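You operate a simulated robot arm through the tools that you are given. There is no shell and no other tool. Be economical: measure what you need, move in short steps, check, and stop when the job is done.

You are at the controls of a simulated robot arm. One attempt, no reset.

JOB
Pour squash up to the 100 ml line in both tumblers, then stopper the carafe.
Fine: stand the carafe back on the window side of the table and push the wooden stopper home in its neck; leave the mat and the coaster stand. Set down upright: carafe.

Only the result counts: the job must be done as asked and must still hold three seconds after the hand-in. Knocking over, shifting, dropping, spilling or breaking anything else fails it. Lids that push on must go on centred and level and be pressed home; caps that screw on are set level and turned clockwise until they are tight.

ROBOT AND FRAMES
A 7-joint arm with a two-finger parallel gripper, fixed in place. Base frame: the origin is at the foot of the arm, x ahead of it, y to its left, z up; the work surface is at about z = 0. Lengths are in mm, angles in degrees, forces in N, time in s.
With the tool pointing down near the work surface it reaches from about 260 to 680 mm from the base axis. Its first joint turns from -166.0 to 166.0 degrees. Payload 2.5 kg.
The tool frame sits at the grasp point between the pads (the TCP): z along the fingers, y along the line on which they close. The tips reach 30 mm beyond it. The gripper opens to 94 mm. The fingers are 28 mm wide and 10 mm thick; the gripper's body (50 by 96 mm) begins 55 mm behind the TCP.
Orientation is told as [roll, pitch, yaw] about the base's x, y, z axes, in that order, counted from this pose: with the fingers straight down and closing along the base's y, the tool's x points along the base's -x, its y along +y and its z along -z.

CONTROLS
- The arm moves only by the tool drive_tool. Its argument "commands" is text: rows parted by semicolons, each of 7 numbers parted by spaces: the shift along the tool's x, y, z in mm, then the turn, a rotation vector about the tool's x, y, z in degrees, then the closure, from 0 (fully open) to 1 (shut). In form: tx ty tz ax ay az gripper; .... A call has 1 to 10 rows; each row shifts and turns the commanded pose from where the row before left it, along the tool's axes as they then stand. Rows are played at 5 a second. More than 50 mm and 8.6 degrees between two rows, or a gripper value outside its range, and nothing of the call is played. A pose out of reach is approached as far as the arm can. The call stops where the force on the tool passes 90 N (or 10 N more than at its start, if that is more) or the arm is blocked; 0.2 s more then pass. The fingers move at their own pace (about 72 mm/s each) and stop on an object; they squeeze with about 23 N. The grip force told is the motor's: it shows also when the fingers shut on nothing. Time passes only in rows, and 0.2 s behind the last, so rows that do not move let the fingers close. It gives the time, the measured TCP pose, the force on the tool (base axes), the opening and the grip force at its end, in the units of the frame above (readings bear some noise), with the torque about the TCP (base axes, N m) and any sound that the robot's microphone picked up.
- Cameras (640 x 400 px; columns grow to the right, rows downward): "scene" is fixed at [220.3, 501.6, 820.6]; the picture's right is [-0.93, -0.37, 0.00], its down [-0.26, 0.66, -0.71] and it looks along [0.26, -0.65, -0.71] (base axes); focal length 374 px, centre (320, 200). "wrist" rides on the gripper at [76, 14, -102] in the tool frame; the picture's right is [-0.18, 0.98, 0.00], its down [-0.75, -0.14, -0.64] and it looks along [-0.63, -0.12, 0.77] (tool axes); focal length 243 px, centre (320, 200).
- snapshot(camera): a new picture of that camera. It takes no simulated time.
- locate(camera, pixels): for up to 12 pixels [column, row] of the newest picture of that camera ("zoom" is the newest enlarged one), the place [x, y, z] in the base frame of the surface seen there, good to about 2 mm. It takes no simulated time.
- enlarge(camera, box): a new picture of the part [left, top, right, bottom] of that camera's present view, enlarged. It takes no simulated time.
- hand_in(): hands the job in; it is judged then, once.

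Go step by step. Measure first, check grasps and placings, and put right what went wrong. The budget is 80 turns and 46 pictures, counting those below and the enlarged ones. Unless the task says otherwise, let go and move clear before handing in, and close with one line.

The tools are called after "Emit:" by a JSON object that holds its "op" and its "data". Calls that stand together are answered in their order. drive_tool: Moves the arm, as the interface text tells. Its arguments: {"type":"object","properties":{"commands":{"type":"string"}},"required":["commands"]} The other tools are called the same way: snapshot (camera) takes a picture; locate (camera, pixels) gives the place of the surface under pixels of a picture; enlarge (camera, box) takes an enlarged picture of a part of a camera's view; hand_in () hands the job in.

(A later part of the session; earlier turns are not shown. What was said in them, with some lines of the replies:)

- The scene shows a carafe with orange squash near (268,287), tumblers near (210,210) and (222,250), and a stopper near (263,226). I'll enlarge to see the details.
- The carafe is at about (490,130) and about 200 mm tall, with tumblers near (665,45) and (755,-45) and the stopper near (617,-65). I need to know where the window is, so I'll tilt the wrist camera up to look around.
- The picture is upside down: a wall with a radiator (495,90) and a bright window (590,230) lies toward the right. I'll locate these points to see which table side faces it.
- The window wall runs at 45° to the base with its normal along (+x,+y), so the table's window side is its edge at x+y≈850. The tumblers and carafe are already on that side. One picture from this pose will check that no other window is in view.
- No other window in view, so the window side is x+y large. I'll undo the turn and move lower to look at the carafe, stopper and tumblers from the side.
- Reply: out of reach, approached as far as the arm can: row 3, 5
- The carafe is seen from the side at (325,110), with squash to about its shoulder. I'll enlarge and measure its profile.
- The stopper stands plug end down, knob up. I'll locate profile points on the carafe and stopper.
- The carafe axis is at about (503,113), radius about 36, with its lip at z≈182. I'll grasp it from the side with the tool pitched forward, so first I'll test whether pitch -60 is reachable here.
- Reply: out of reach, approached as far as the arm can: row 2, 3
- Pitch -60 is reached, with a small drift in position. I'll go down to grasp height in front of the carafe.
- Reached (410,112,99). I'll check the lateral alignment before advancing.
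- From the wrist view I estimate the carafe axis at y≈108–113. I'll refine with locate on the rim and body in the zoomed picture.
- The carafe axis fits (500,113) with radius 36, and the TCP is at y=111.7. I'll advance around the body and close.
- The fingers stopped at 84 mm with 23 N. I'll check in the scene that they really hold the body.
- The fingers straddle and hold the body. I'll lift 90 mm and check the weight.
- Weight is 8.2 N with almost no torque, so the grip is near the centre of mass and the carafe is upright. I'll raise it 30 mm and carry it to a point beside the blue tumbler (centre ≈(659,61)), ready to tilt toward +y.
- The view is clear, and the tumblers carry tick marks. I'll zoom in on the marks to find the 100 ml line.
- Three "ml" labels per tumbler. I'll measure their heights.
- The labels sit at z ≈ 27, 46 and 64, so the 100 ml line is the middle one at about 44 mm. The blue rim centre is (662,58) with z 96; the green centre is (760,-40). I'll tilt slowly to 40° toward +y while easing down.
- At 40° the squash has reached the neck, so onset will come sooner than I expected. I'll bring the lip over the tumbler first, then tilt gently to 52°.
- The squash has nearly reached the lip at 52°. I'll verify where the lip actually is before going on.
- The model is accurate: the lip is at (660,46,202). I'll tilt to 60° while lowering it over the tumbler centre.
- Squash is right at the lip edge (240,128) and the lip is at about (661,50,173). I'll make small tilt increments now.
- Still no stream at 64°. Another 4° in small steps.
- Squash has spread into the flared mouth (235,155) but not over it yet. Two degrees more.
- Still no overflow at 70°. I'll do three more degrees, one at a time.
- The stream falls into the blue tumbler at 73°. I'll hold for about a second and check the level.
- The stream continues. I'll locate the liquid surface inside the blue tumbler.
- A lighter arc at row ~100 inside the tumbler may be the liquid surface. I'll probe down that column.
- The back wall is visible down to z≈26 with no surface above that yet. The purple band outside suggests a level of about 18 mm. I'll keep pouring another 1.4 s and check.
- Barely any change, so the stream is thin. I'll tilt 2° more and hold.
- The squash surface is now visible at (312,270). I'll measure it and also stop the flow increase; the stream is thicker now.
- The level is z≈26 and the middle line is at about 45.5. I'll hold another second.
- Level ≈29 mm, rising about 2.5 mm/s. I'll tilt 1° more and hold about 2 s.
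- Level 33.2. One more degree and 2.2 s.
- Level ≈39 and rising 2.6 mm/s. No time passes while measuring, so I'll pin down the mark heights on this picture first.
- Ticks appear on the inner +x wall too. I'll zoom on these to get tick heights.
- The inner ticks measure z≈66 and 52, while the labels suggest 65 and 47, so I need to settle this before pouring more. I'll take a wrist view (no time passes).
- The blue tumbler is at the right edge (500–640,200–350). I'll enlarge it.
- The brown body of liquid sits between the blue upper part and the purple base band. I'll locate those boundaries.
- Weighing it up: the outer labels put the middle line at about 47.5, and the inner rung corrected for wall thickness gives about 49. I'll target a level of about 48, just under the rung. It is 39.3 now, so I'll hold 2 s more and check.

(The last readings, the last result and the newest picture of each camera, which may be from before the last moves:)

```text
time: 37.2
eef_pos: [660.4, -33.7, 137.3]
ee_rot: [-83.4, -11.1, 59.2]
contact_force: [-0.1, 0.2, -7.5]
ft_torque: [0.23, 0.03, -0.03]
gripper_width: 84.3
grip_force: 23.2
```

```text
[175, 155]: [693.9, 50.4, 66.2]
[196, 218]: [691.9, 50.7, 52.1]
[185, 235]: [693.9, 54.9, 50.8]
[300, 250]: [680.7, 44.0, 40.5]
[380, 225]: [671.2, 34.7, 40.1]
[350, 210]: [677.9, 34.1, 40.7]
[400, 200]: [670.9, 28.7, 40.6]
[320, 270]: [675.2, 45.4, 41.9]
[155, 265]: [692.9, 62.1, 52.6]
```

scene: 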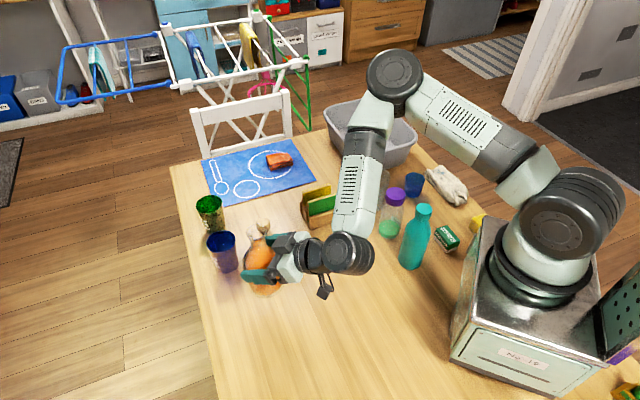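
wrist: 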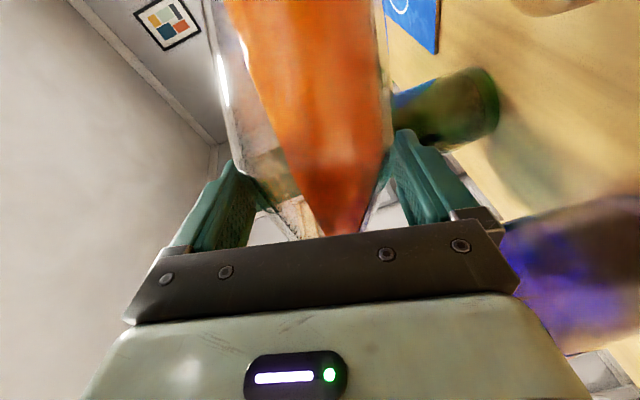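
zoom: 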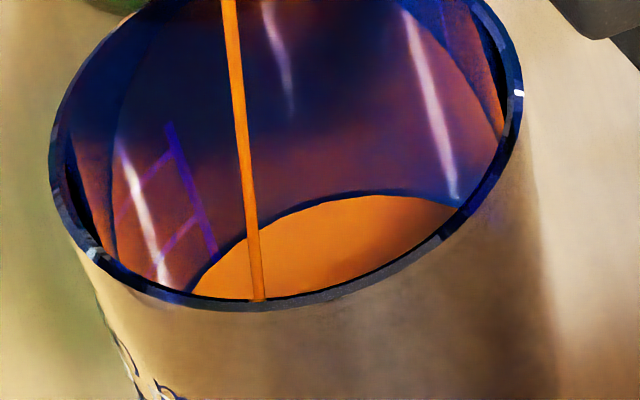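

The flow has self-limited and the level is 40.6. I'll tilt 1.5° more and hold.

Emit:
{"op": "drive_tool", "data": {"commands": "0 0 0 0.5 0 -0.866 0.6;0 0 0 0 0 0 0.6;0 0 0 0 0 0 0.6;0 0 0 0.25 0 -0.433 0.6;0 0 0 0 0 0 0.6;0 0 0 0 0 0 0.6;0 0 0 0 0 0 0.6;0 0 0 0 0 0 0.6;0 0 0 0 0 0 0.6"}}

Emit:
{"op": "enlarge", "data": {"camera": "scene", "box": [213, 238, 233, 254]}}

Emit:
{"op": "locate", "data": {"camera": "zoom", "pixels": [[185, 235], [300, 250], [380, 225], [350, 210], [400, 200], [320, 270]]}}

```text
time: 39.2
eef_pos: [659.3, -33.1, 138.8]
ee_rot: [-84.1, -9.9, 59.5]
contact_force: [0.3, 0.1, -7.4]
ft_torque: [0.22, 0.05, 0.0]
gripper_width: 84.0
grip_force: 23.4
```

```text
16.00 times, centred on (223, 246) of scene
```

zoom: 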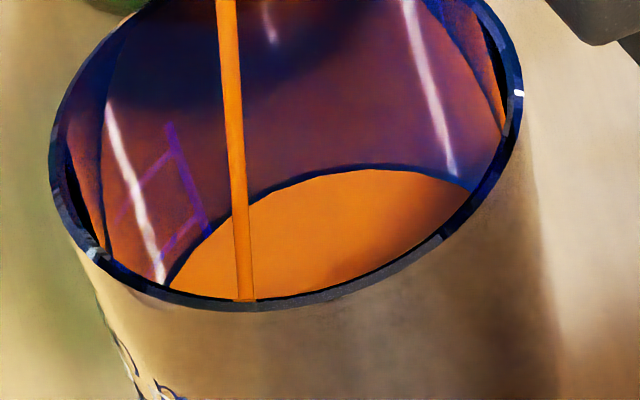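

```text
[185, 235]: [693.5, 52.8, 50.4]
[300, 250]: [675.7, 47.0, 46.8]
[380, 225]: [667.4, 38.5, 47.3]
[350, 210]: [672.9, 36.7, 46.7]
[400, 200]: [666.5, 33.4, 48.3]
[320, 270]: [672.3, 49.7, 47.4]
```

Level ≈47.2, right at target. I'll stop the pour by tilting back to 40° and raising, staying over the tumbler for drips.

Emit:
{"op": "drive_tool", "data": {"commands": "0 0 0 -4 0 6.928 0.6;0 0 0 -4 0 6.928 0.6;-6.5 -14.1 -3.75 -3.67 0 6.35 0.6;-8 -13.1 -4.6 -3.67 0 6.35 0.6;-9.4 -11.8 -5.4 -3.67 0 6.35 0.6;0 0 0 0 0 0 0.6;0 0 0 0 0 0 0.6;0 0 0 0 0 0 0.6"}}

Emit:
{"op": "enlarge", "data": {"camera": "scene", "box": [180, 180, 300, 280]}}

Emit:
{"op": "locate", "data": {"camera": "zoom", "pixels": [[250, 270], [255, 275], [260, 268], [245, 278], [268, 265], [250, 262]]}}

```text
time: 41.0
eef_pos: [660.1, -33.0, 184.3]
ee_rot: [-59.6, -41.2, 48.3]
contact_force: [-0.5, -0.5, -8.6]
ft_torque: [0.2, 0.06, 0.0]
gripper_width: 84.0
grip_force: 23.0
```

```text
4.00 times, centred on (240, 230) of scene
```

zoom: 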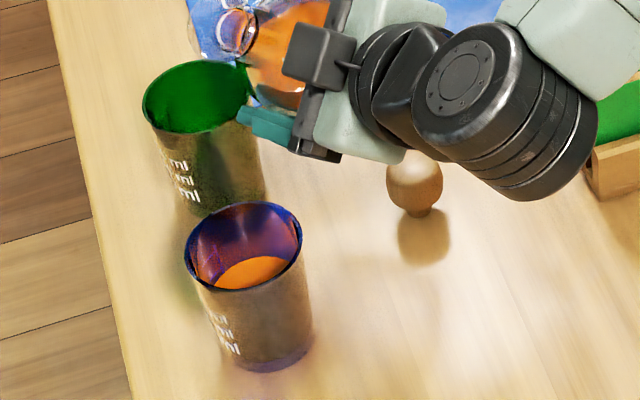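

```text
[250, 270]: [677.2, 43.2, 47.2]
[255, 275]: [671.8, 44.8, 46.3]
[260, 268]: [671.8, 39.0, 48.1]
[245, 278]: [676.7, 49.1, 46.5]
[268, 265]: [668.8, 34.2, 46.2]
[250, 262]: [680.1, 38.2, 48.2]
```

Blue holds at z≈47 with no drips. I'll carry the carafe, still at 40°, to the green tumbler: first -y, then +x.

Emit:
{"op": "drive_tool", "data": {"commands": "10.58 -14.55 6.1 0 0 0 0.6;10.58 -14.55 6.1 0 0 0 0.6;10.58 -14.55 6.1 0 0 0 0.6;10.58 -14.55 6.1 0 0 0 0.6;10.58 -14.55 6.1 0 0 0 0.6;-12.25 0 21.2 0 0 0 0.6;-12.25 0 21.2 0 0 0 0.6;-12.25 0 21.2 0 0 0 0.6;-12.25 0 21.2 0 0 0 0.6;0 0 0 0 0 0 0.6"}}

```text
time: 43.2
eef_pos: [759.5, -130.1, 184.7]
ee_rot: [-59.6, -41.2, 48.3]
contact_force: [0.0, 0.2, -7.9]
ft_torque: [0.17, 0.06, 0.01]
gripper_width: 84.2
grip_force: 23.4
```

Position good: (759.5,-130,185). I'll tilt to 72° while lowering to z≈140 over the green tumbler.

Emit:
{"op": "drive_tool", "data": {"commands": "3.71 3.6 2.14 2 0 -3.464 0.6;3.49 3.89 2 2 0 -3.464 0.6;3.25 4.16 1.87 2 0 -3.464 0.6;2.99 4.41 1.72 2 0 -3.464 0.6;2.71 4.64 1.57 2 0 -3.464 0.6;2.42 4.85 1.4 2 0 -3.464 0.6;2.12 5.03 1.23 2 0 -3.464 0.6;1.82 5.19 1.05 2 0 -3.464 0.6;0 0 0 0 0 0 0.6"}}

Emit:
{"op": "enlarge", "data": {"camera": "scene", "box": [180, 170, 270, 250]}}

```text
time: 45.2
eef_pos: [758.1, -130.1, 141.9]
ee_rot: [-81.0, -15.1, 58.8]
contact_force: [0.2, 0.6, -7.6]
ft_torque: [0.26, 0.07, 0.01]
gripper_width: 84.4
grip_force: 23.1
```

```text
5.00 times, centred on (225, 210) of scene
```

zoom: 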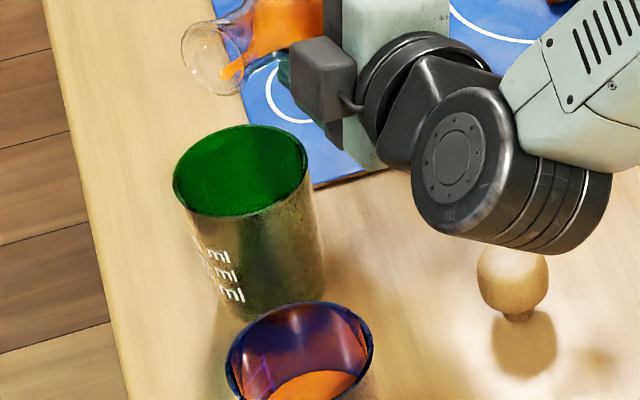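

The lip is at about (759,-42,150), above the green tumbler. I'll tilt to 79° gently.

Emit:
{"op": "drive_tool", "data": {"commands": "0 0 0 0.5 0 -0.866 0.6;0 0 0 0.5 0 -0.866 0.6;0 0 0 0.5 0 -0.866 0.6;0 0 0 0.5 0 -0.866 0.6;0 0 0 0.5 0 -0.866 0.6;0 0 0 0.5 0 -0.866 0.6;0 0 0 0.5 0 -0.866 0.6;0 0 0 0 0 0 0.6;0 0 0 0 0 0 0.6"}}

Emit:
{"op": "enlarge", "data": {"camera": "scene", "box": [180, 170, 270, 250]}}

```text
time: 47.2
eef_pos: [752.7, -130.2, 147.9]
ee_rot: [-84.6, -9.1, 59.6]
contact_force: [-0.5, -0.4, -7.3]
ft_torque: [0.24, 0.07, 0.01]
gripper_width: 84.0
grip_force: 23.2
out of reach, approached as far as the arm can: row 3, 5
```

```text
5.00 times, centred on (225, 210) of scene
```

zoom: 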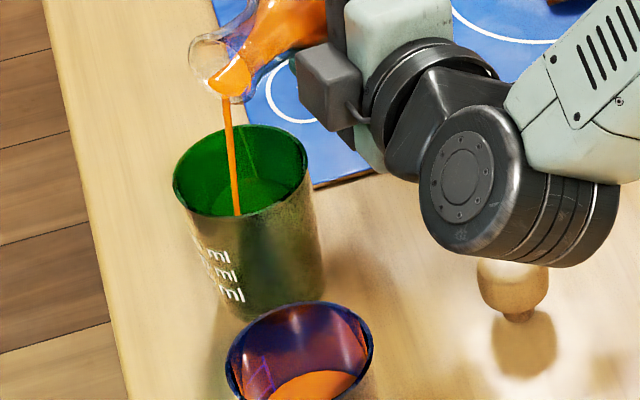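

The stream is going into green at 79°. The pose drifted a few mm at the reach limit, so I'll pull back 3 mm in x and tilt to 81°, then hold.

Emit:
{"op": "drive_tool", "data": {"commands": "1.5 0 -2.6 0.5 0 -0.866 0.6;0 0 0 0 0 0 0.6;0 0 0 0 0 0 0.6;0 0 0 0 0 0 0.6;0 0 0 0.5 0 -0.866 0.6;0 0 0 0 0 0 0.6;0 0 0 0 0 0 0.6;0 0 0 0 0 0 0.6;0 0 0 0 0 0 0.6;0 0 0 0 0 0 0.6"}}

Emit:
{"op": "enlarge", "data": {"camera": "scene", "box": [190, 180, 240, 220]}}

```text
time: 49.4
eef_pos: [748.8, -128.5, 150.1]
ee_rot: [-85.6, -7.3, 59.8]
contact_force: [-0.2, -0.4, -7.4]
ft_torque: [0.22, 0.07, 0.0]
gripper_width: 84.3
grip_force: 23.5
out of reach, approached as far as the arm can: row 5
```

```text
10.00 times, centred on (215, 200) of scene
```

zoom: 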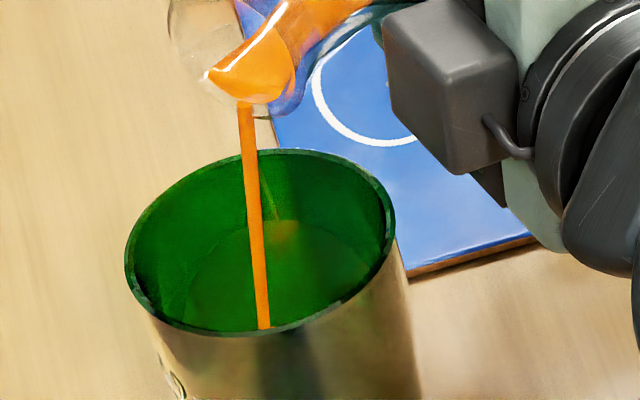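

A thick stream, with no surface visible yet. I'll verify the stream's position relative to the rim (free), then hold.

Emit:
{"op": "locate", "data": {"camera": "zoom", "pixels": [[247, 130], [252, 180], [258, 250], [263, 320], [262, 340], [300, 152], [130, 260], [393, 220], [320, 300]]}}

Emit:
{"op": "drive_tool", "data": {"commands": "0 0 0 0 0 0 0.6;0 0 0 0 0 0 0.6;0 0 0 0 0 0 0.6;0 0 0 0 0 0 0.6;0 0 0 0 0 0 0.6;0 0 0 0 0 0 0.6"}}

Emit:
{"op": "enlarge", "data": {"camera": "scene", "box": [195, 188, 225, 212]}}

Emit:
{"op": "locate", "data": {"camera": "zoom", "pixels": [[320, 180], [320, 200], [320, 220], [320, 240], [320, 260], [320, 280], [360, 240], [400, 200], [380, 270]]}}

```text
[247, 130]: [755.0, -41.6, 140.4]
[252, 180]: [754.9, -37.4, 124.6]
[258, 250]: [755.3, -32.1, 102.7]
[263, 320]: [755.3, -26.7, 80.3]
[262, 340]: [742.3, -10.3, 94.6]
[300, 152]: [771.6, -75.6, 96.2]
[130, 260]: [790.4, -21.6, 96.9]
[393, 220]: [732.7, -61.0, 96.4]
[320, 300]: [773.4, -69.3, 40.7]
```

```text
time: 50.8
eef_pos: [749.6, -128.5, 149.0]
ee_rot: [-85.6, -7.2, 59.6]
contact_force: [-0.4, 0.2, -7.3]
ft_torque: [0.21, 0.07, 0.02]
gripper_width: 84.1
grip_force: 23.2
```

```text
16.00 times, centred on (210, 200) of scene
```

zoom: 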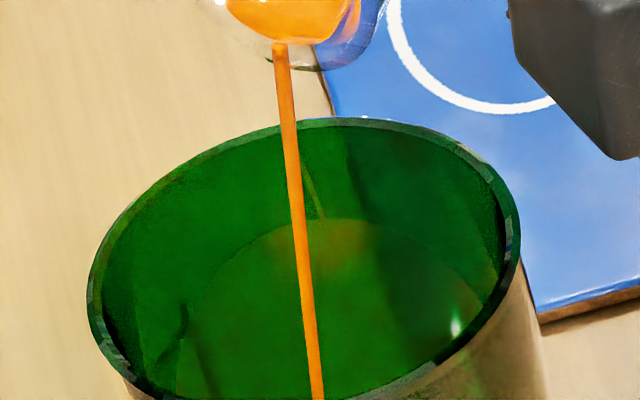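

```text
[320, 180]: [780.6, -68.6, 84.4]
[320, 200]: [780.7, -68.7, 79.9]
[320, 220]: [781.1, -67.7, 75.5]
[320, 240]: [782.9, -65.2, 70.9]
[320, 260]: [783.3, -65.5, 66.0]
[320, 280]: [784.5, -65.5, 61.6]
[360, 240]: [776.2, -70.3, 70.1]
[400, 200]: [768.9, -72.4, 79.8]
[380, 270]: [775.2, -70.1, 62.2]
```

The stream is inside the rim at (755,-30). I'll tilt 1° more and hold 2 s before the next look.

Emit:
{"op": "drive_tool", "data": {"commands": "0 0 0 0.5 0 -0.866 0.6;0 0 0 0 0 0 0.6;0 0 0 0 0 0 0.6;0 0 0 0 0 0 0.6;0 0 0 0 0 0 0.6;0 0 0 0 0 0 0.6;0 0 0 0 0 0 0.6;0 0 0 0 0 0 0.6;0 0 0 0 0 0 0.6;0 0 0 0 0 0 0.6"}}

Emit:
{"op": "enlarge", "data": {"camera": "scene", "box": [195, 192, 235, 217]}}

Emit:
{"op": "locate", "data": {"camera": "zoom", "pixels": [[300, 180], [300, 210], [300, 240], [300, 260], [270, 260], [330, 240], [330, 220], [250, 270]]}}

```text
time: 53.0
eef_pos: [748.3, -128.9, 150.0]
ee_rot: [-86.1, -6.4, 59.8]
contact_force: [0.0, 0.1, -6.3]
ft_torque: [0.2, 0.07, -0.02]
gripper_width: 84.1
grip_force: 23.1
```

```text
16.00 times, centred on (215, 204) of scene
```

zoom: 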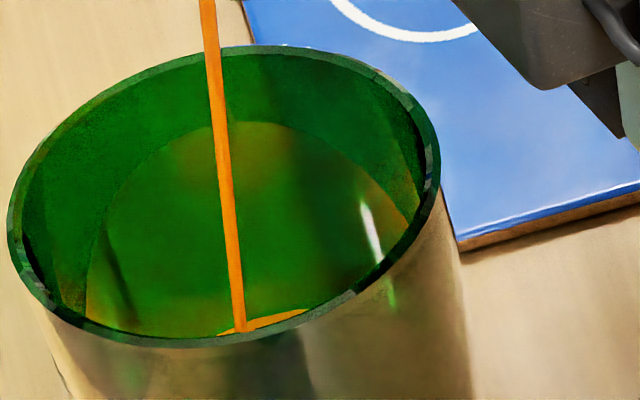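

```text
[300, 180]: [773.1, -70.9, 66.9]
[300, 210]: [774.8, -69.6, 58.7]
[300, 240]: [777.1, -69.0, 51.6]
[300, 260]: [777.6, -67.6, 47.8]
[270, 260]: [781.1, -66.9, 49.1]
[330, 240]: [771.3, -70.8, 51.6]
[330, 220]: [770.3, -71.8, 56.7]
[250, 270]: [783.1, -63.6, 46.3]
```

The surface has just appeared at (270,322). I'll locate it.

Emit:
{"op": "locate", "data": {"camera": "zoom", "pixels": [[265, 324], [280, 319], [255, 326], [275, 321], [290, 300]]}}

```text
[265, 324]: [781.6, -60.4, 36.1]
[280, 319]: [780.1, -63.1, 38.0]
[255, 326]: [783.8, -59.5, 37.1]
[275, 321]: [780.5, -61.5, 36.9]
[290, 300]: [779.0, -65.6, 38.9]
```

Level ≈37 and rising about 4 mm/s. I'll hold 1.2 s and recheck.

Emit:
{"op": "drive_tool", "data": {"commands": "0 0 0 0 0 0 0.6;0 0 0 0 0 0 0.6;0 0 0 0 0 0 0.6;0 0 0 0 0 0 0.6;0 0 0 0 0 0 0.6"}}

Emit:
{"op": "enlarge", "data": {"camera": "scene", "box": [195, 192, 235, 217]}}

Emit:
{"op": "locate", "data": {"camera": "zoom", "pixels": [[265, 324], [280, 315], [290, 300], [265, 305], [275, 310], [300, 295], [275, 295]]}}

```text
time: 54.2
eef_pos: [747.9, -128.7, 149.7]
ee_rot: [-86.1, -6.5, 59.8]
contact_force: [-0.5, 0.4, -7.6]
ft_torque: [0.18, 0.07, -0.02]
gripper_width: 84.3
grip_force: 22.9
```

```text
16.00 times, centred on (215, 204) of scene
```

zoom: 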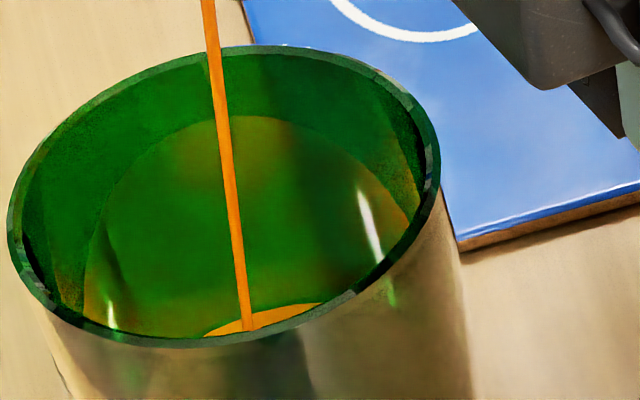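

```text
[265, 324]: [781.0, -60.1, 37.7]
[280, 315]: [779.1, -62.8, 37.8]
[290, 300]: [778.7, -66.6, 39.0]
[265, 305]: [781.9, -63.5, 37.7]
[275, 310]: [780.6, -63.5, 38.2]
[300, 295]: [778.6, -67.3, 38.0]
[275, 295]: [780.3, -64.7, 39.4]
```

Level ≈38 and the flow is tapering. I'll tilt 1.5° more and hold 2 s, as with blue.

Emit:
{"op": "drive_tool", "data": {"commands": "0 0 0 0.5 0 -0.866 0.6;0 0 0 0 0 0 0.6;0 0 0 0 0 0 0.6;0 0 0 0.25 0 -0.433 0.6;0 0 0 0 0 0 0.6;0 0 0 0 0 0 0.6;0 0 0 0 0 0 0.6;0 0 0 0 0 0 0.6;0 0 0 0 0 0 0.6"}}

Emit:
{"op": "enlarge", "data": {"camera": "scene", "box": [195, 192, 235, 217]}}

Emit:
{"op": "locate", "data": {"camera": "zoom", "pixels": [[265, 320], [280, 310], [290, 300], [265, 295], [275, 285], [310, 290], [300, 275], [285, 265]]}}

```text
time: 56.2
eef_pos: [746.5, -128.6, 152.9]
ee_rot: [-86.9, -5.2, 59.9]
contact_force: [0.1, 0.1, -5.5]
ft_torque: [0.23, 0.07, 0.02]
gripper_width: 84.2
grip_force: 23.0
out of reach, approached as far as the arm can: row 1
```

```text
16.00 times, centred on (215, 204) of scene
```

zoom: 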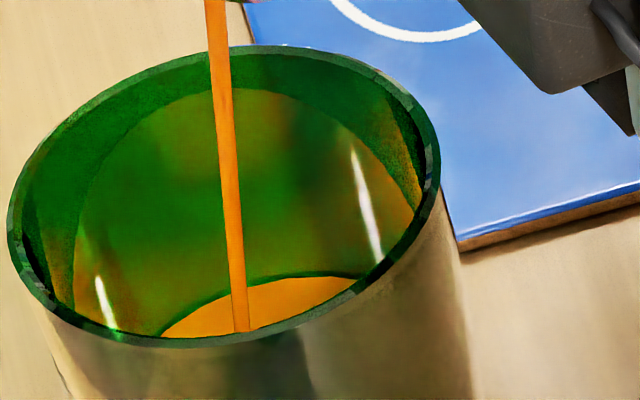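

```text
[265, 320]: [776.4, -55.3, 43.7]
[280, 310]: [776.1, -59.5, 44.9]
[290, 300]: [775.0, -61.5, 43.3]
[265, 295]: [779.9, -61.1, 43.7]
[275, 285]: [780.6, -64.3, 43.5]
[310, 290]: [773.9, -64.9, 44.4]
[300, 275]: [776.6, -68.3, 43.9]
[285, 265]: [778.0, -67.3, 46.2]
```

Level ≈44. I'll hold 0.8 s more, then tilt back to 43° in the same call.

Emit:
{"op": "drive_tool", "data": {"commands": "0 0 0 0 0 0 0.6;0 0 0 0 0 0 0.6;0 0 0 0 0 0 0.6;0 0 0 0 0 0 0.6;0 0 0 -4 0 6.928 0.6;0 0 0 -4 0 6.928 0.6;-4 -11.1 -2.3 -4 0 6.928 0.6;-5.3 -10.3 -3 -4 0 6.928 0.6;-6.5 -9.4 -3.75 -4 0 6.928 0.6;0 0 0 0 0 0 0.6"}}

Emit:
{"op": "enlarge", "data": {"camera": "scene", "box": [190, 180, 260, 260]}}

Emit:
{"op": "locate", "data": {"camera": "zoom", "pixels": [[180, 195], [175, 198], [185, 192], [170, 200], [190, 190], [305, 350], [320, 345], [330, 340]]}}

```text
time: 58.4
eef_pos: [747.9, -127.4, 188.7]
ee_rot: [-62.5, -38.6, 50.2]
contact_force: [-0.6, 0.2, -5.4]
ft_torque: [0.13, 0.01, 0.01]
gripper_width: 84.2
grip_force: 22.1
```

```text
5.00 times, centred on (225, 220) of scene
```

zoom: 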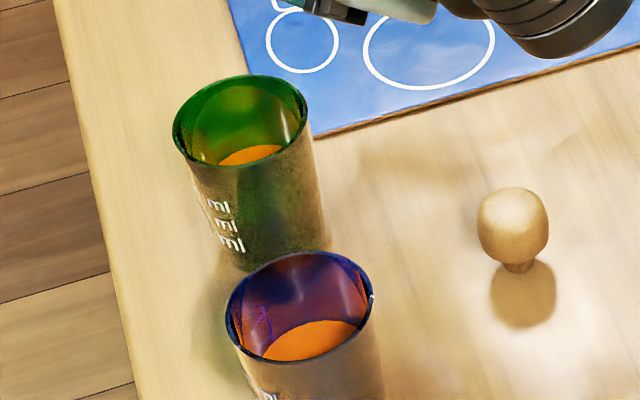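

```text
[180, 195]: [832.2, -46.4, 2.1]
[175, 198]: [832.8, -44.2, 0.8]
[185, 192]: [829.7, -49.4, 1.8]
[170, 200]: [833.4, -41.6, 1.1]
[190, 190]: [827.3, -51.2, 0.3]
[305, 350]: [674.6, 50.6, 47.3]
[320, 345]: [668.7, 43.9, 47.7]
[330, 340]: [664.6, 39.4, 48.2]
```

Emit:
{"op": "locate", "data": {"camera": "zoom", "pixels": [[250, 155], [240, 158], [260, 152], [270, 149], [235, 160], [514, 190], [514, 215], [480, 220], [548, 220], [518, 268]]}}

```text
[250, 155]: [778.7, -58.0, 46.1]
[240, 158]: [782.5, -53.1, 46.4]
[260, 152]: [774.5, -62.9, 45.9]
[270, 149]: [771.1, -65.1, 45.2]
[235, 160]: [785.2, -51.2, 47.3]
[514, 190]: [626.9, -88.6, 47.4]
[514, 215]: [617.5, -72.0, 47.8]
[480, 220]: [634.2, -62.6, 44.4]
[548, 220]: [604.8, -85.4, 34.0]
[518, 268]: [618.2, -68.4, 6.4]
```

Green reads z≈46 and blue z≈47.5, both on the middle line, with nothing spilled. I'll right the carafe while raising it.

Emit:
{"op": "drive_tool", "data": {"commands": "-3.1 -3.5 -1.8 -4 0 6.928 0.6;-3.5 -2.9 -2 -4 0 6.928 0.6;-3.8 -2.35 -2.2 -4 0 6.928 0.6;-4.1 -1.7 -2.35 -4 0 6.928 0.6;-4.2 -1 -2.45 -4 0 6.928 0.6;-4.3 -0.35 -2.5 -2 0 3.464 0.6;0 0 0 0 0 0 0.6"}}

```text
time: 60.0
eef_pos: [747.6, -128.4, 219.3]
ee_rot: [0.1, -59.9, -0.2]
contact_force: [0.3, 0.3, -5.9]
ft_torque: [-0.01, 0.03, 0.02]
gripper_width: 84.3
grip_force: 22.2
```

Upright (0,-60,0). I'll carry it back: -x first, then +y toward its original window-side spot.

Emit:
{"op": "drive_tool", "data": {"commands": "9 0 -15.6 0 0 0 0.6;18 0 -31.2 0 0 0 0.6;18 0 -31.2 0 0 0 0.6;18 0 -31.2 0 0 0 0.6;18 0 -31.2 0 0 0 0.6;13 0 -22.5 0 0 0 0.6;0 20 0 0 0 0 0.6;0 36 0 0 0 0 0.6;0 36 0 0 0 0 0.6;0 36 0 0 0 0 0.6"}}

Emit:
{"op": "drive_tool", "data": {"commands": "0 36 0 0 0 0 0.6;0 36 0 0 0 0 0.6;0 25 0 0 0 0 0.6;0 16 0 0 0 0 0.6;10 0 -17.3 0 0 0 0.6;10 0 -17.3 0 0 0 0.6;5 0 -8.7 0 0 0 0.6;0 0 0 0 0 0 0.6"}}

```text
time: 62.2
eef_pos: [559.8, -1.4, 217.4]
ee_rot: [0.0, -60.0, -0.1]
contact_force: [-0.4, 0.8, -7.2]
ft_torque: [0.01, 0.09, -0.01]
gripper_width: 84.2
grip_force: 23.2
```

```text
time: 64.0
eef_pos: [510.0, 112.4, 219.9]
ee_rot: [0.0, -60.0, 0.0]
contact_force: [-0.7, 0.4, -6.6]
ft_torque: [0.04, 0.04, 0.03]
gripper_width: 84.0
grip_force: 22.5
```

At (510,112,220). I'll lower to just above the table.

Emit:
{"op": "drive_tool", "data": {"commands": "17.3 0 10 0 0 0 0.6;26 0 15 0 0 0 0.6;26 0 15 0 0 0 0.6;17.3 0 10 0 0 0 0.6;10.4 0 6 0 0 0 0.6;5.2 0 3 0 0 0 0.6;0 0 0 0 0 0 0.6"}}

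```text
time: 65.6
eef_pos: [511.1, 113.6, 100.1]
ee_rot: [0.0, -60.1, 0.0]
contact_force: [0.5, 0.5, -5.8]
ft_torque: [0.04, 0.06, 0.0]
gripper_width: 84.2
grip_force: 23.1
```

Emit:
{"op": "drive_tool", "data": {"commands": "1.3 0 0.75 0 0 0 0.6;1.3 0 0.75 0 0 0 0.6;0.9 0 0.5 0 0 0 0.6;0 0 0 0 0 0 0.6"}}

```text
time: 66.6
eef_pos: [511.5, 113.0, 96.4]
ee_rot: [0.0, -60.0, -0.1]
contact_force: [-1.9, 0.3, -2.2]
ft_torque: [-0.22, 0.15, -0.05]
gripper_width: 84.6
grip_force: 23.4
```

It is touching down (weight reading reduced to 2.2 N). A little more, then open and back off along -x.

Emit:
{"op": "drive_tool", "data": {"commands": "0.5 0 0.3 0 0 0 0.6;0 0 0 0 0 0 0.6;0 0 0 0 0 0 0.05;0 0 0 0 0 0 0;0 0 0 0 0 0 0;5 0 -8.7 0 0 0 0;12.5 0 -21.7 0 0 0 0;15 0 -26 0 0 0 0;15 0 -26 0 0 0 0;0 0 0 0 0 0 0"}}

Emit:
{"op": "enlarge", "data": {"camera": "scene", "box": [190, 190, 350, 310]}}

Emit:
{"op": "locate", "data": {"camera": "zoom", "pixels": [[284, 140], [284, 160], [262, 155], [300, 250], [250, 150], [306, 150]]}}

```text
time: 68.8
eef_pos: [412.9, 113.5, 96.3]
ee_rot: [0.0, -60.0, 0.0]
contact_force: [0.2, 0.4, 0.0]
ft_torque: [0.02, -0.01, 0.03]
gripper_width: 94.1
grip_force: 0.0
```

```text
3.33 times, centred on (270, 250) of scene
```

zoom: 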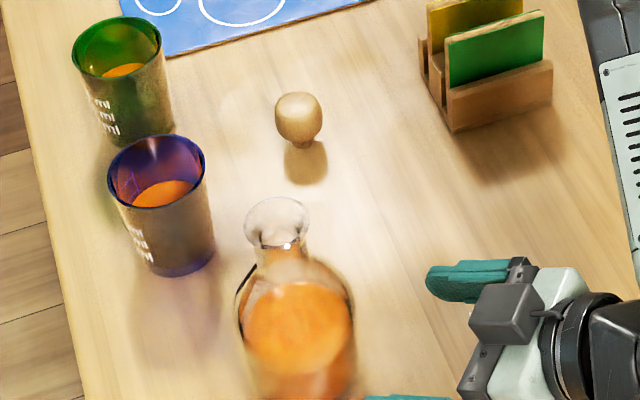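

```text
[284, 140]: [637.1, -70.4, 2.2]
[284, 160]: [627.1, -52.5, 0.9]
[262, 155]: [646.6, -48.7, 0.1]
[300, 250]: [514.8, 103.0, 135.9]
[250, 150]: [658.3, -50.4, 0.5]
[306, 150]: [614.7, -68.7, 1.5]
```

The carafe stands upright. I'll locate its rim and the stopper precisely.

Emit:
{"op": "locate", "data": {"camera": "zoom", "pixels": [[309, 225], [305, 235], [290, 244], [277, 247], [262, 245], [250, 237], [245, 225], [248, 212], [260, 201], [278, 197], [298, 203], [307, 213]]}}

Emit:
{"op": "locate", "data": {"camera": "zoom", "pixels": [[275, 117], [320, 117], [298, 93], [298, 115], [298, 130], [278, 105], [318, 105], [300, 146], [310, 95], [285, 95], [297, 138], [298, 103]]}}

```text
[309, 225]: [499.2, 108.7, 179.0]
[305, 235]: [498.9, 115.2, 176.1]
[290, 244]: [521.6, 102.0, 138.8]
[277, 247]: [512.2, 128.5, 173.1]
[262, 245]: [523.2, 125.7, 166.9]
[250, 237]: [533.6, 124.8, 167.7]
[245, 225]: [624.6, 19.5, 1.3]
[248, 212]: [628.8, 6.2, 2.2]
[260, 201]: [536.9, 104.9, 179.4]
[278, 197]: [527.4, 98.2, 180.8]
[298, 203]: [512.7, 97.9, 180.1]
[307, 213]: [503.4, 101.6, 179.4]
```

```text
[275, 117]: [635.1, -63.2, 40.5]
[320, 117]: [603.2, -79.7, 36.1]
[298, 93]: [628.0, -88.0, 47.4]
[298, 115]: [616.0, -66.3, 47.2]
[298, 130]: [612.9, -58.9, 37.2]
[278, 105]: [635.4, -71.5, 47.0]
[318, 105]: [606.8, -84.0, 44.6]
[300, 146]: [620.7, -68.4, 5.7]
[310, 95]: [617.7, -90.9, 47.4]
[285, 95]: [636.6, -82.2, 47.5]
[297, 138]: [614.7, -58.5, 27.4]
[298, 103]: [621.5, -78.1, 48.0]
```

Rim fit gives roughly (518,115) at z 180. I'll sample more rim and body points for a better axis.

Emit:
{"op": "locate", "data": {"camera": "zoom", "pixels": [[310, 220], [309, 230], [298, 240], [284, 246], [270, 247], [256, 241], [247, 232], [246, 220], [252, 206], [268, 198], [288, 198], [303, 207]]}}

Emit:
{"op": "locate", "data": {"camera": "zoom", "pixels": [[240, 320], [350, 320], [295, 330], [270, 330], [320, 330], [345, 340], [250, 345], [300, 380], [330, 370], [270, 370], [240, 300], [348, 300]]}}

```text
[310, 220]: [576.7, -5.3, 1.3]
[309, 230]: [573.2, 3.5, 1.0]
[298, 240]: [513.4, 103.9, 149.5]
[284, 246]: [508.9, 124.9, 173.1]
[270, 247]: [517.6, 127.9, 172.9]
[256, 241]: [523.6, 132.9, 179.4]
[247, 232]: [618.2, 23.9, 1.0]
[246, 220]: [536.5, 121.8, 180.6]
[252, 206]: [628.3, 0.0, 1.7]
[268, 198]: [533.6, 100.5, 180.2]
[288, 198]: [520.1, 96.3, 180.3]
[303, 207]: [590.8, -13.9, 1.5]
```

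```text
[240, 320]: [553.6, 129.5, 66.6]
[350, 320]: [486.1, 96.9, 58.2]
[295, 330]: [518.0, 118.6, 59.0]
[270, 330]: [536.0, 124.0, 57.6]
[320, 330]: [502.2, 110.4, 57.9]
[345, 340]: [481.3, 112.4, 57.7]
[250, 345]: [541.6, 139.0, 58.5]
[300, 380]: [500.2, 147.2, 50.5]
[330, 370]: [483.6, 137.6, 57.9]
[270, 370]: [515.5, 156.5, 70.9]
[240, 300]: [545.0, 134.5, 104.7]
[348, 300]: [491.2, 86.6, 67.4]
```

Carafe axis ≈(518.7,115) with rim z 180, radius 20. Stopper axis ≈(620,-74), knob radius 17.5, top at z 48. I'll raise and turn the tool straight down.

Emit:
{"op": "drive_tool", "data": {"commands": "-34.6 0 -20 0 0 0 0;-34.6 0 -20 0 0 0 0;-34.6 0 -20 0 0 0 0;-34.6 0 -20 0 0 0 0;0 0 0 0 8 0 0;0 0 0 0 8 0 0;0 0 0 0 8 0 0;0 0 0 0 8 0 0;0 0 0 0 8 0 0;0 0 0 0 8 0 0"}}

Emit:
{"op": "drive_tool", "data": {"commands": "0 0 0 0 8 0 0;0 0 0 0 4 0 0;0 -45 0 0 0 0 0;0 -45 0 0 0 0 0;0 -45 0 0 0 0 0;0 -45 0 0 0 0 0;0 0 0 0 0 0 0"}}

```text
time: 71.0
eef_pos: [414.4, 114.1, 256.6]
ee_rot: [0.1, -12.0, 0.0]
contact_force: [-0.5, 0.0, -0.8]
ft_torque: [-0.03, 0.01, -0.02]
gripper_width: 93.9
grip_force: 0.1
```

```text
time: 72.6
eef_pos: [416.2, -67.9, 256.7]
ee_rot: [-0.1, 0.0, 0.0]
contact_force: [0.4, -0.3, -0.3]
ft_torque: [0.01, 0.0, -0.04]
gripper_width: 94.2
grip_force: 0.1
```

Tool straight down. I'll go over the stopper.

Emit:
{"op": "drive_tool", "data": {"commands": "-40.8 -1.2 0 0 0 0 0;-40.8 -1.2 0 0 0 0 0;-40.8 -1.2 0 0 0 0 0;-40.8 -1.2 0 0 0 0 0;-40.8 -1.2 0 0 0 0 0;0 0 45 0 0 0 0;0 0 45 0 0 0 0;0 0 45 0 0 0 0;0 0 0 0 0 0 0"}}

Emit:
{"op": "snapshot", "data": {"camera": "wrist"}}

Emit:
{"op": "locate", "data": {"camera": "wrist", "pixels": [[320, 120], [330, 140], [310, 100], [340, 120], [300, 120], [320, 160]]}}

```text
time: 74.6
eef_pos: [620.2, -73.9, 120.3]
ee_rot: [0.0, 0.0, -0.1]
contact_force: [0.1, 0.4, -0.1]
ft_torque: [-0.01, 0.01, 0.01]
gripper_width: 93.8
grip_force: 0.0
```

```text
2 pictures are left
```

wrist: 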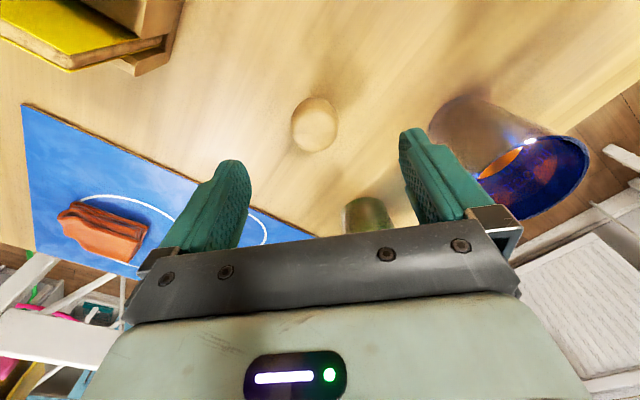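

```text
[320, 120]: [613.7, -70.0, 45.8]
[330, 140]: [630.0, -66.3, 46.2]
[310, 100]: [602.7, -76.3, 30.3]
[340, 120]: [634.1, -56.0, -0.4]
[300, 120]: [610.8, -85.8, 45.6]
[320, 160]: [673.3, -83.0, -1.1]
```

The stopper knob is at (314,125). I'll measure its edges.

Emit:
{"op": "locate", "data": {"camera": "wrist", "pixels": [[293, 125], [335, 125], [314, 100], [314, 149], [314, 125], [300, 140], [330, 145], [325, 105]]}}

```text
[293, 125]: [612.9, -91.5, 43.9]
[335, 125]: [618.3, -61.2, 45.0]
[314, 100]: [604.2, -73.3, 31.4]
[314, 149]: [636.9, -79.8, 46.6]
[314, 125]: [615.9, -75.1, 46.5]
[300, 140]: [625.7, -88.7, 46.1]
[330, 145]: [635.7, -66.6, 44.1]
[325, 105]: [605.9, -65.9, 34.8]
```

Knob centre ≈(620,-75.5). I'll descend to z=48 (tips at 18) and close.

Emit:
{"op": "drive_tool", "data": {"commands": "0 -1.5 30 0 0 0 0;0 0 30 0 0 0 0;0 0 12 0 0 0 0;0 0 0 0 0 0 0;0 0 0 0 0 0 0.4;0 0 0 0 0 0 0.7;0 0 0 0 0 0 0.8;0 0 0 0 0 0 0.8;0 0 0 0 0 0 0.8"}}

```text
time: 76.6
eef_pos: [618.6, -75.5, 48.3]
ee_rot: [0.0, 0.0, 0.0]
contact_force: [0.1, -0.2, 0.2]
ft_torque: [-0.02, -0.01, -0.02]
gripper_width: 37.4
grip_force: 22.6
```

Gripped at 37 mm. I'll lift and carry it over the carafe neck.

Emit:
{"op": "drive_tool", "data": {"commands": "0 0 -10 0 0 0 0.8;0 0 -40 0 0 0 0.8;0 0 -45 0 0 0 0.8;0 0 -45 0 0 0 0.8;0 0 -45 0 0 0 0.8;0 0 -35 0 0 0 0.8;0 0 0 0 0 0 0.8"}}

Emit:
{"op": "drive_tool", "data": {"commands": "20 38 0 0 0 0 0.8;20 38 0 0 0 0 0.8;20 38 0 0 0 0 0.8;20 38 0 0 0 0 0.8;20 38 0 0 0 0 0.8;0 0 0 0 0 0 0.8"}}

```text
time: 78.2
eef_pos: [619.2, -74.8, 270.3]
ee_rot: [0.0, -0.1, 0.1]
contact_force: [-0.2, 0.8, -0.6]
ft_torque: [-0.01, 0.01, -0.02]
gripper_width: 37.7
grip_force: 23.2
```

```text
time: 79.6
eef_pos: [518.7, 116.8, 270.3]
ee_rot: [0.0, 0.1, 0.0]
contact_force: [-0.2, -0.1, -1.1]
ft_torque: [0.01, 0.0, 0.01]
gripper_width: 37.7
grip_force: 23.2
```

Over the neck. I'll correct 1.5 mm in y, descend until the plug is about 8 mm above the rim, and check alignment.

Emit:
{"op": "drive_tool", "data": {"commands": "0.3 -1.7 20 0 0 0 0.8;0 0 14 0 0 0 0.8;0 0 0 0 0 0 0.8"}}

Emit:
{"op": "enlarge", "data": {"camera": "scene", "box": [235, 215, 295, 275]}}

```text
time: 80.4
eef_pos: [516.9, 113.8, 236.0]
ee_rot: [0.0, -0.1, 0.0]
contact_force: [-0.9, -0.5, -0.4]
ft_torque: [0.03, 0.02, -0.01]
gripper_width: 37.6
grip_force: 22.9
```

```text
6.67 times, centred on (265, 245) of scene
```

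zoom: 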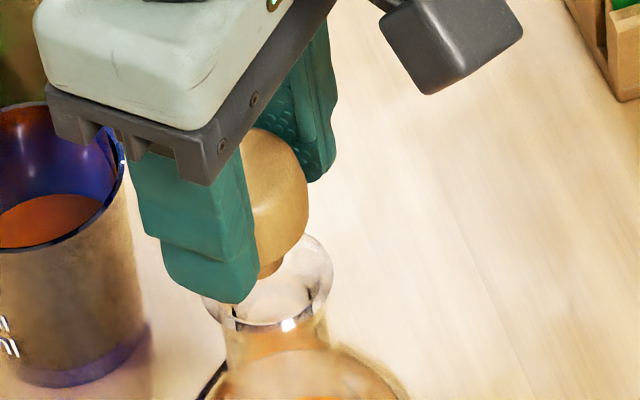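

I'll locate rim and plug points in this view.

Emit:
{"op": "locate", "data": {"camera": "zoom", "pixels": [[332, 270], [332, 282], [325, 300], [310, 243], [285, 327], [260, 326], [203, 300], [210, 310], [306, 200], [283, 262], [270, 275], [263, 272]]}}

Emit:
{"op": "locate", "data": {"camera": "zoom", "pixels": [[322, 252], [330, 260], [333, 276], [316, 312], [300, 321], [245, 325], [225, 320], [303, 185], [290, 160], [270, 200], [275, 130], [300, 225]]}}

```text
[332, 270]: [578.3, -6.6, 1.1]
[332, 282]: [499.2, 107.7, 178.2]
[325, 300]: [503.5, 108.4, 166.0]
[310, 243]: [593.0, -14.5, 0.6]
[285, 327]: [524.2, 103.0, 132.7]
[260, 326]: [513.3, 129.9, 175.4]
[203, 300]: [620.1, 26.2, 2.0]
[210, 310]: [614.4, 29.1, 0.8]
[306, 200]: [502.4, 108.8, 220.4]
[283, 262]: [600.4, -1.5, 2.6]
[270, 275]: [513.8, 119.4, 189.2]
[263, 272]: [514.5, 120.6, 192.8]
```

```text
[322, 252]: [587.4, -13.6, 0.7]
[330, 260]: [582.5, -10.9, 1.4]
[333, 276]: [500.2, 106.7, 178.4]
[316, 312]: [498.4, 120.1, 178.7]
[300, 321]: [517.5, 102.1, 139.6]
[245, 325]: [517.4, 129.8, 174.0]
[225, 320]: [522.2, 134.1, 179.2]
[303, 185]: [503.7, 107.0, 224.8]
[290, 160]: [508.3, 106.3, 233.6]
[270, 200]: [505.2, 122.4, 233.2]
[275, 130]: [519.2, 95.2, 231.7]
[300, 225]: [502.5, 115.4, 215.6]
```

Knob centre ≈(519.8,113.8) against rim centre ≈(518.3,115). I'll shift by (-1.4,+1) and lower the plug into the mouth in small steps.

Emit:
{"op": "drive_tool", "data": {"commands": "1.4 1 0 0 0 0 0.8;0 0 2.5 0 0 0 0.8;0 0 2.5 0 0 0 0.8;0 0 2.5 0 0 0 0.8;0 0 2.5 0 0 0 0.8;0 0 2 0 0 0 0.8;0 0 0 0 0 0 0.8"}}

```text
time: 82.0
eef_pos: [517.7, 114.8, 221.8]
ee_rot: [0.0, 0.0, 0.0]
contact_force: [0.0, 0.8, -0.1]
ft_torque: [0.01, 0.02, 0.0]
gripper_width: 37.8
grip_force: 23.0
```

No contact yet with the plug about 6 mm in. Continuing slowly.

Emit:
{"op": "drive_tool", "data": {"commands": "0 0 1.5 0 0 0 0.8;0 0 1.5 0 0 0 0.8;0 0 1.5 0 0 0 0.8;0 0 1.5 0 0 0 0.8;0 0 0 0 0 0 0.8"}}

```text
time: 83.2
eef_pos: [518.7, 115.2, 218.5]
ee_rot: [0.1, 0.0, 0.0]
contact_force: [-0.7, 0.6, -0.2]
ft_torque: [-0.04, 0.01, 0.01]
gripper_width: 37.5
grip_force: 23.4
```

Emit:
{"op": "drive_tool", "data": {"commands": "0 0 1.5 0 0 0 0.8;0 0 1.5 0 0 0 0.8;0 0 1 0 0 0 0.8;0 0 1 0 0 0 0.8;0 0 0 0 0 0 0.8"}}

```text
time: 84.4
eef_pos: [517.7, 114.9, 212.7]
ee_rot: [0.0, 0.1, 0.0]
contact_force: [0.9, -0.2, 0.3]
ft_torque: [0.01, -0.02, 0.01]
gripper_width: 37.6
grip_force: 23.1
```

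Emit:
{"op": "drive_tool", "data": {"commands": "0 0 0.8 0 0 0 0.8;0 0 0.7 0 0 0 0.8;0 0 0 0 0 0 0.8"}}

```text
time: 85.2
eef_pos: [517.8, 114.2, 209.4]
ee_rot: [0.0, 0.0, 0.0]
contact_force: [0.6, -0.1, 0.2]
ft_torque: [0.02, -0.02, 0.01]
gripper_width: 37.8
grip_force: 22.7
```

Still free. One more millimetre with a force check.

Emit:
{"op": "drive_tool", "data": {"commands": "0 0 0.7 0 0 0 0.8;0 0 0.7 0 0 0 0.8;0 0 0 0 0 0 0.8"}}

```text
time: 86.0
eef_pos: [517.1, 114.0, 208.4]
ee_rot: [0.0, -0.1, 0.0]
contact_force: [0.2, -0.7, -0.6]
ft_torque: [0.01, 0.02, 0.0]
gripper_width: 37.5
grip_force: 23.4
```

Emit:
{"op": "drive_tool", "data": {"commands": "0 0 0.7 0 0 0 0.8;0 0 0.7 0 0 0 0.8;0 0 0.7 0 0 0 0.8;0 0 0 0 0 0 0.8"}}

```text
time: 87.0
eef_pos: [517.8, 113.6, 207.7]
ee_rot: [-0.1, -0.1, 0.0]
contact_force: [2.4, -1.1, 6.0]
ft_torque: [-0.12, -0.03, 0.0]
gripper_width: 37.5
grip_force: 23.1
```

First contact at 6 N. I'll release the stopper, rise, close the fingers and prepare to press on its top.

Emit:
{"op": "drive_tool", "data": {"commands": "0 0 -0.7 0 0 0 0.8;0 0 0 0 0 0 0.6;0 0 0 0 0 0 0.3;0 0 0 0 0 0 0.3;0 0 -30 0 0 0 0.3;0 0 -30 0 0 0 0.3;0 0 0 0 0 0 1;0 0 0 0 0 0 1;0 0 0 0 0 0 1;0 0 0 0 0 0 1"}}

```text
time: 89.2
eef_pos: [518.0, 113.1, 270.7]
ee_rot: [0.1, 0.1, 0.1]
contact_force: [-1.2, -0.5, 0.2]
ft_torque: [-0.02, 0.0, 0.01]
gripper_width: 0.0
grip_force: 23.1
5 turns are left
```

Five turns left. I'll press down on the stopper's top with closed fingertips.

Emit:
{"op": "drive_tool", "data": {"commands": "-0.7 1.2 27 0 0 0 1;0 0 2 0 0 0 1;0 0 1.5 0 0 0 1;0 0 1.5 0 0 0 1;0 0 1 0 0 0 1;0 0 1 0 0 0 1;0 0 1 0 0 0 1;0 0 1 0 0 0 1;0 0 0 0 0 0 1"}}

```text
time: 91.2
eef_pos: [518.1, 114.9, 233.3]
ee_rot: [0.1, -0.2, -0.1]
contact_force: [-0.3, -3.4, 27.7]
ft_torque: [-0.06, 0.09, -0.02]
gripper_width: 0.0
grip_force: 23.6
4 turns are left
```

27.7 N of pressing force, tips at z≈203. A bit firmer, then lift clear.

Emit:
{"op": "drive_tool", "data": {"commands": "0 0 1 0 0 0 1;0 0 1 0 0 0 1;0 0 1 0 0 0 1;0 0 0 0 0 0 1"}}

```text
time: 92.2
eef_pos: [518.6, 117.0, 233.4]
ee_rot: [0.2, -0.4, 0.0]
contact_force: [-1.9, -11.2, 61.0]
ft_torque: [-0.35, 0.28, 0.04]
gripper_width: 0.0
grip_force: 23.3
3 turns are left
```

It is solid at 61 N with no further travel, so the stopper is home. I'll lift clear and take the last picture.

Emit:
{"op": "drive_tool", "data": {"commands": "0 0 -3 0 0 0 1;0 0 -10 0 0 0 1;0 0 -40 0 0 0 1;0 0 -45 0 0 0 1;40 0 -20 0 0 0 1;45 0 0 0 0 0 1;45 0 0 0 0 0 1;0 0 0 0 0 0 1"}}

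Emit:
{"op": "enlarge", "data": {"camera": "scene", "box": [195, 190, 315, 310]}}

```text
time: 94.0
eef_pos: [385.7, 117.2, 347.4]
ee_rot: [0.0, 0.0, 0.0]
contact_force: [0.8, 0.5, 0.0]
ft_torque: [0.01, -0.02, -0.01]
gripper_width: 0.0
grip_force: 22.7
```

```text
3.33 times, centred on (255, 250) of scene
2 turns are left
```

zoom: 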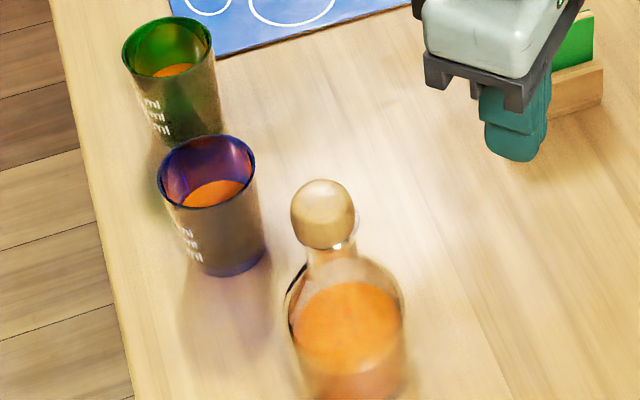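

The picture shows the stopper seated level in the neck at (324,215), the carafe upright on the window side, both tumblers filled, and the arm clear. Handing in.

Emit:
{"op": "hand_in", "data": {}}

```text
The job is handed in.
```

I poured squash to the middle mark on both tumblers, which I took to be the 100 ml line. The digits weren't readable, so I judged it from the label heights. The blue tumbler reads about 47 mm and the green about 46 mm, against a mark measured at roughly 46–49 mm. The carafe stands upright on the window side with its stopper pressed home at 61 N. Nothing was seen to spill, and the mat and coaster stand were left alone.
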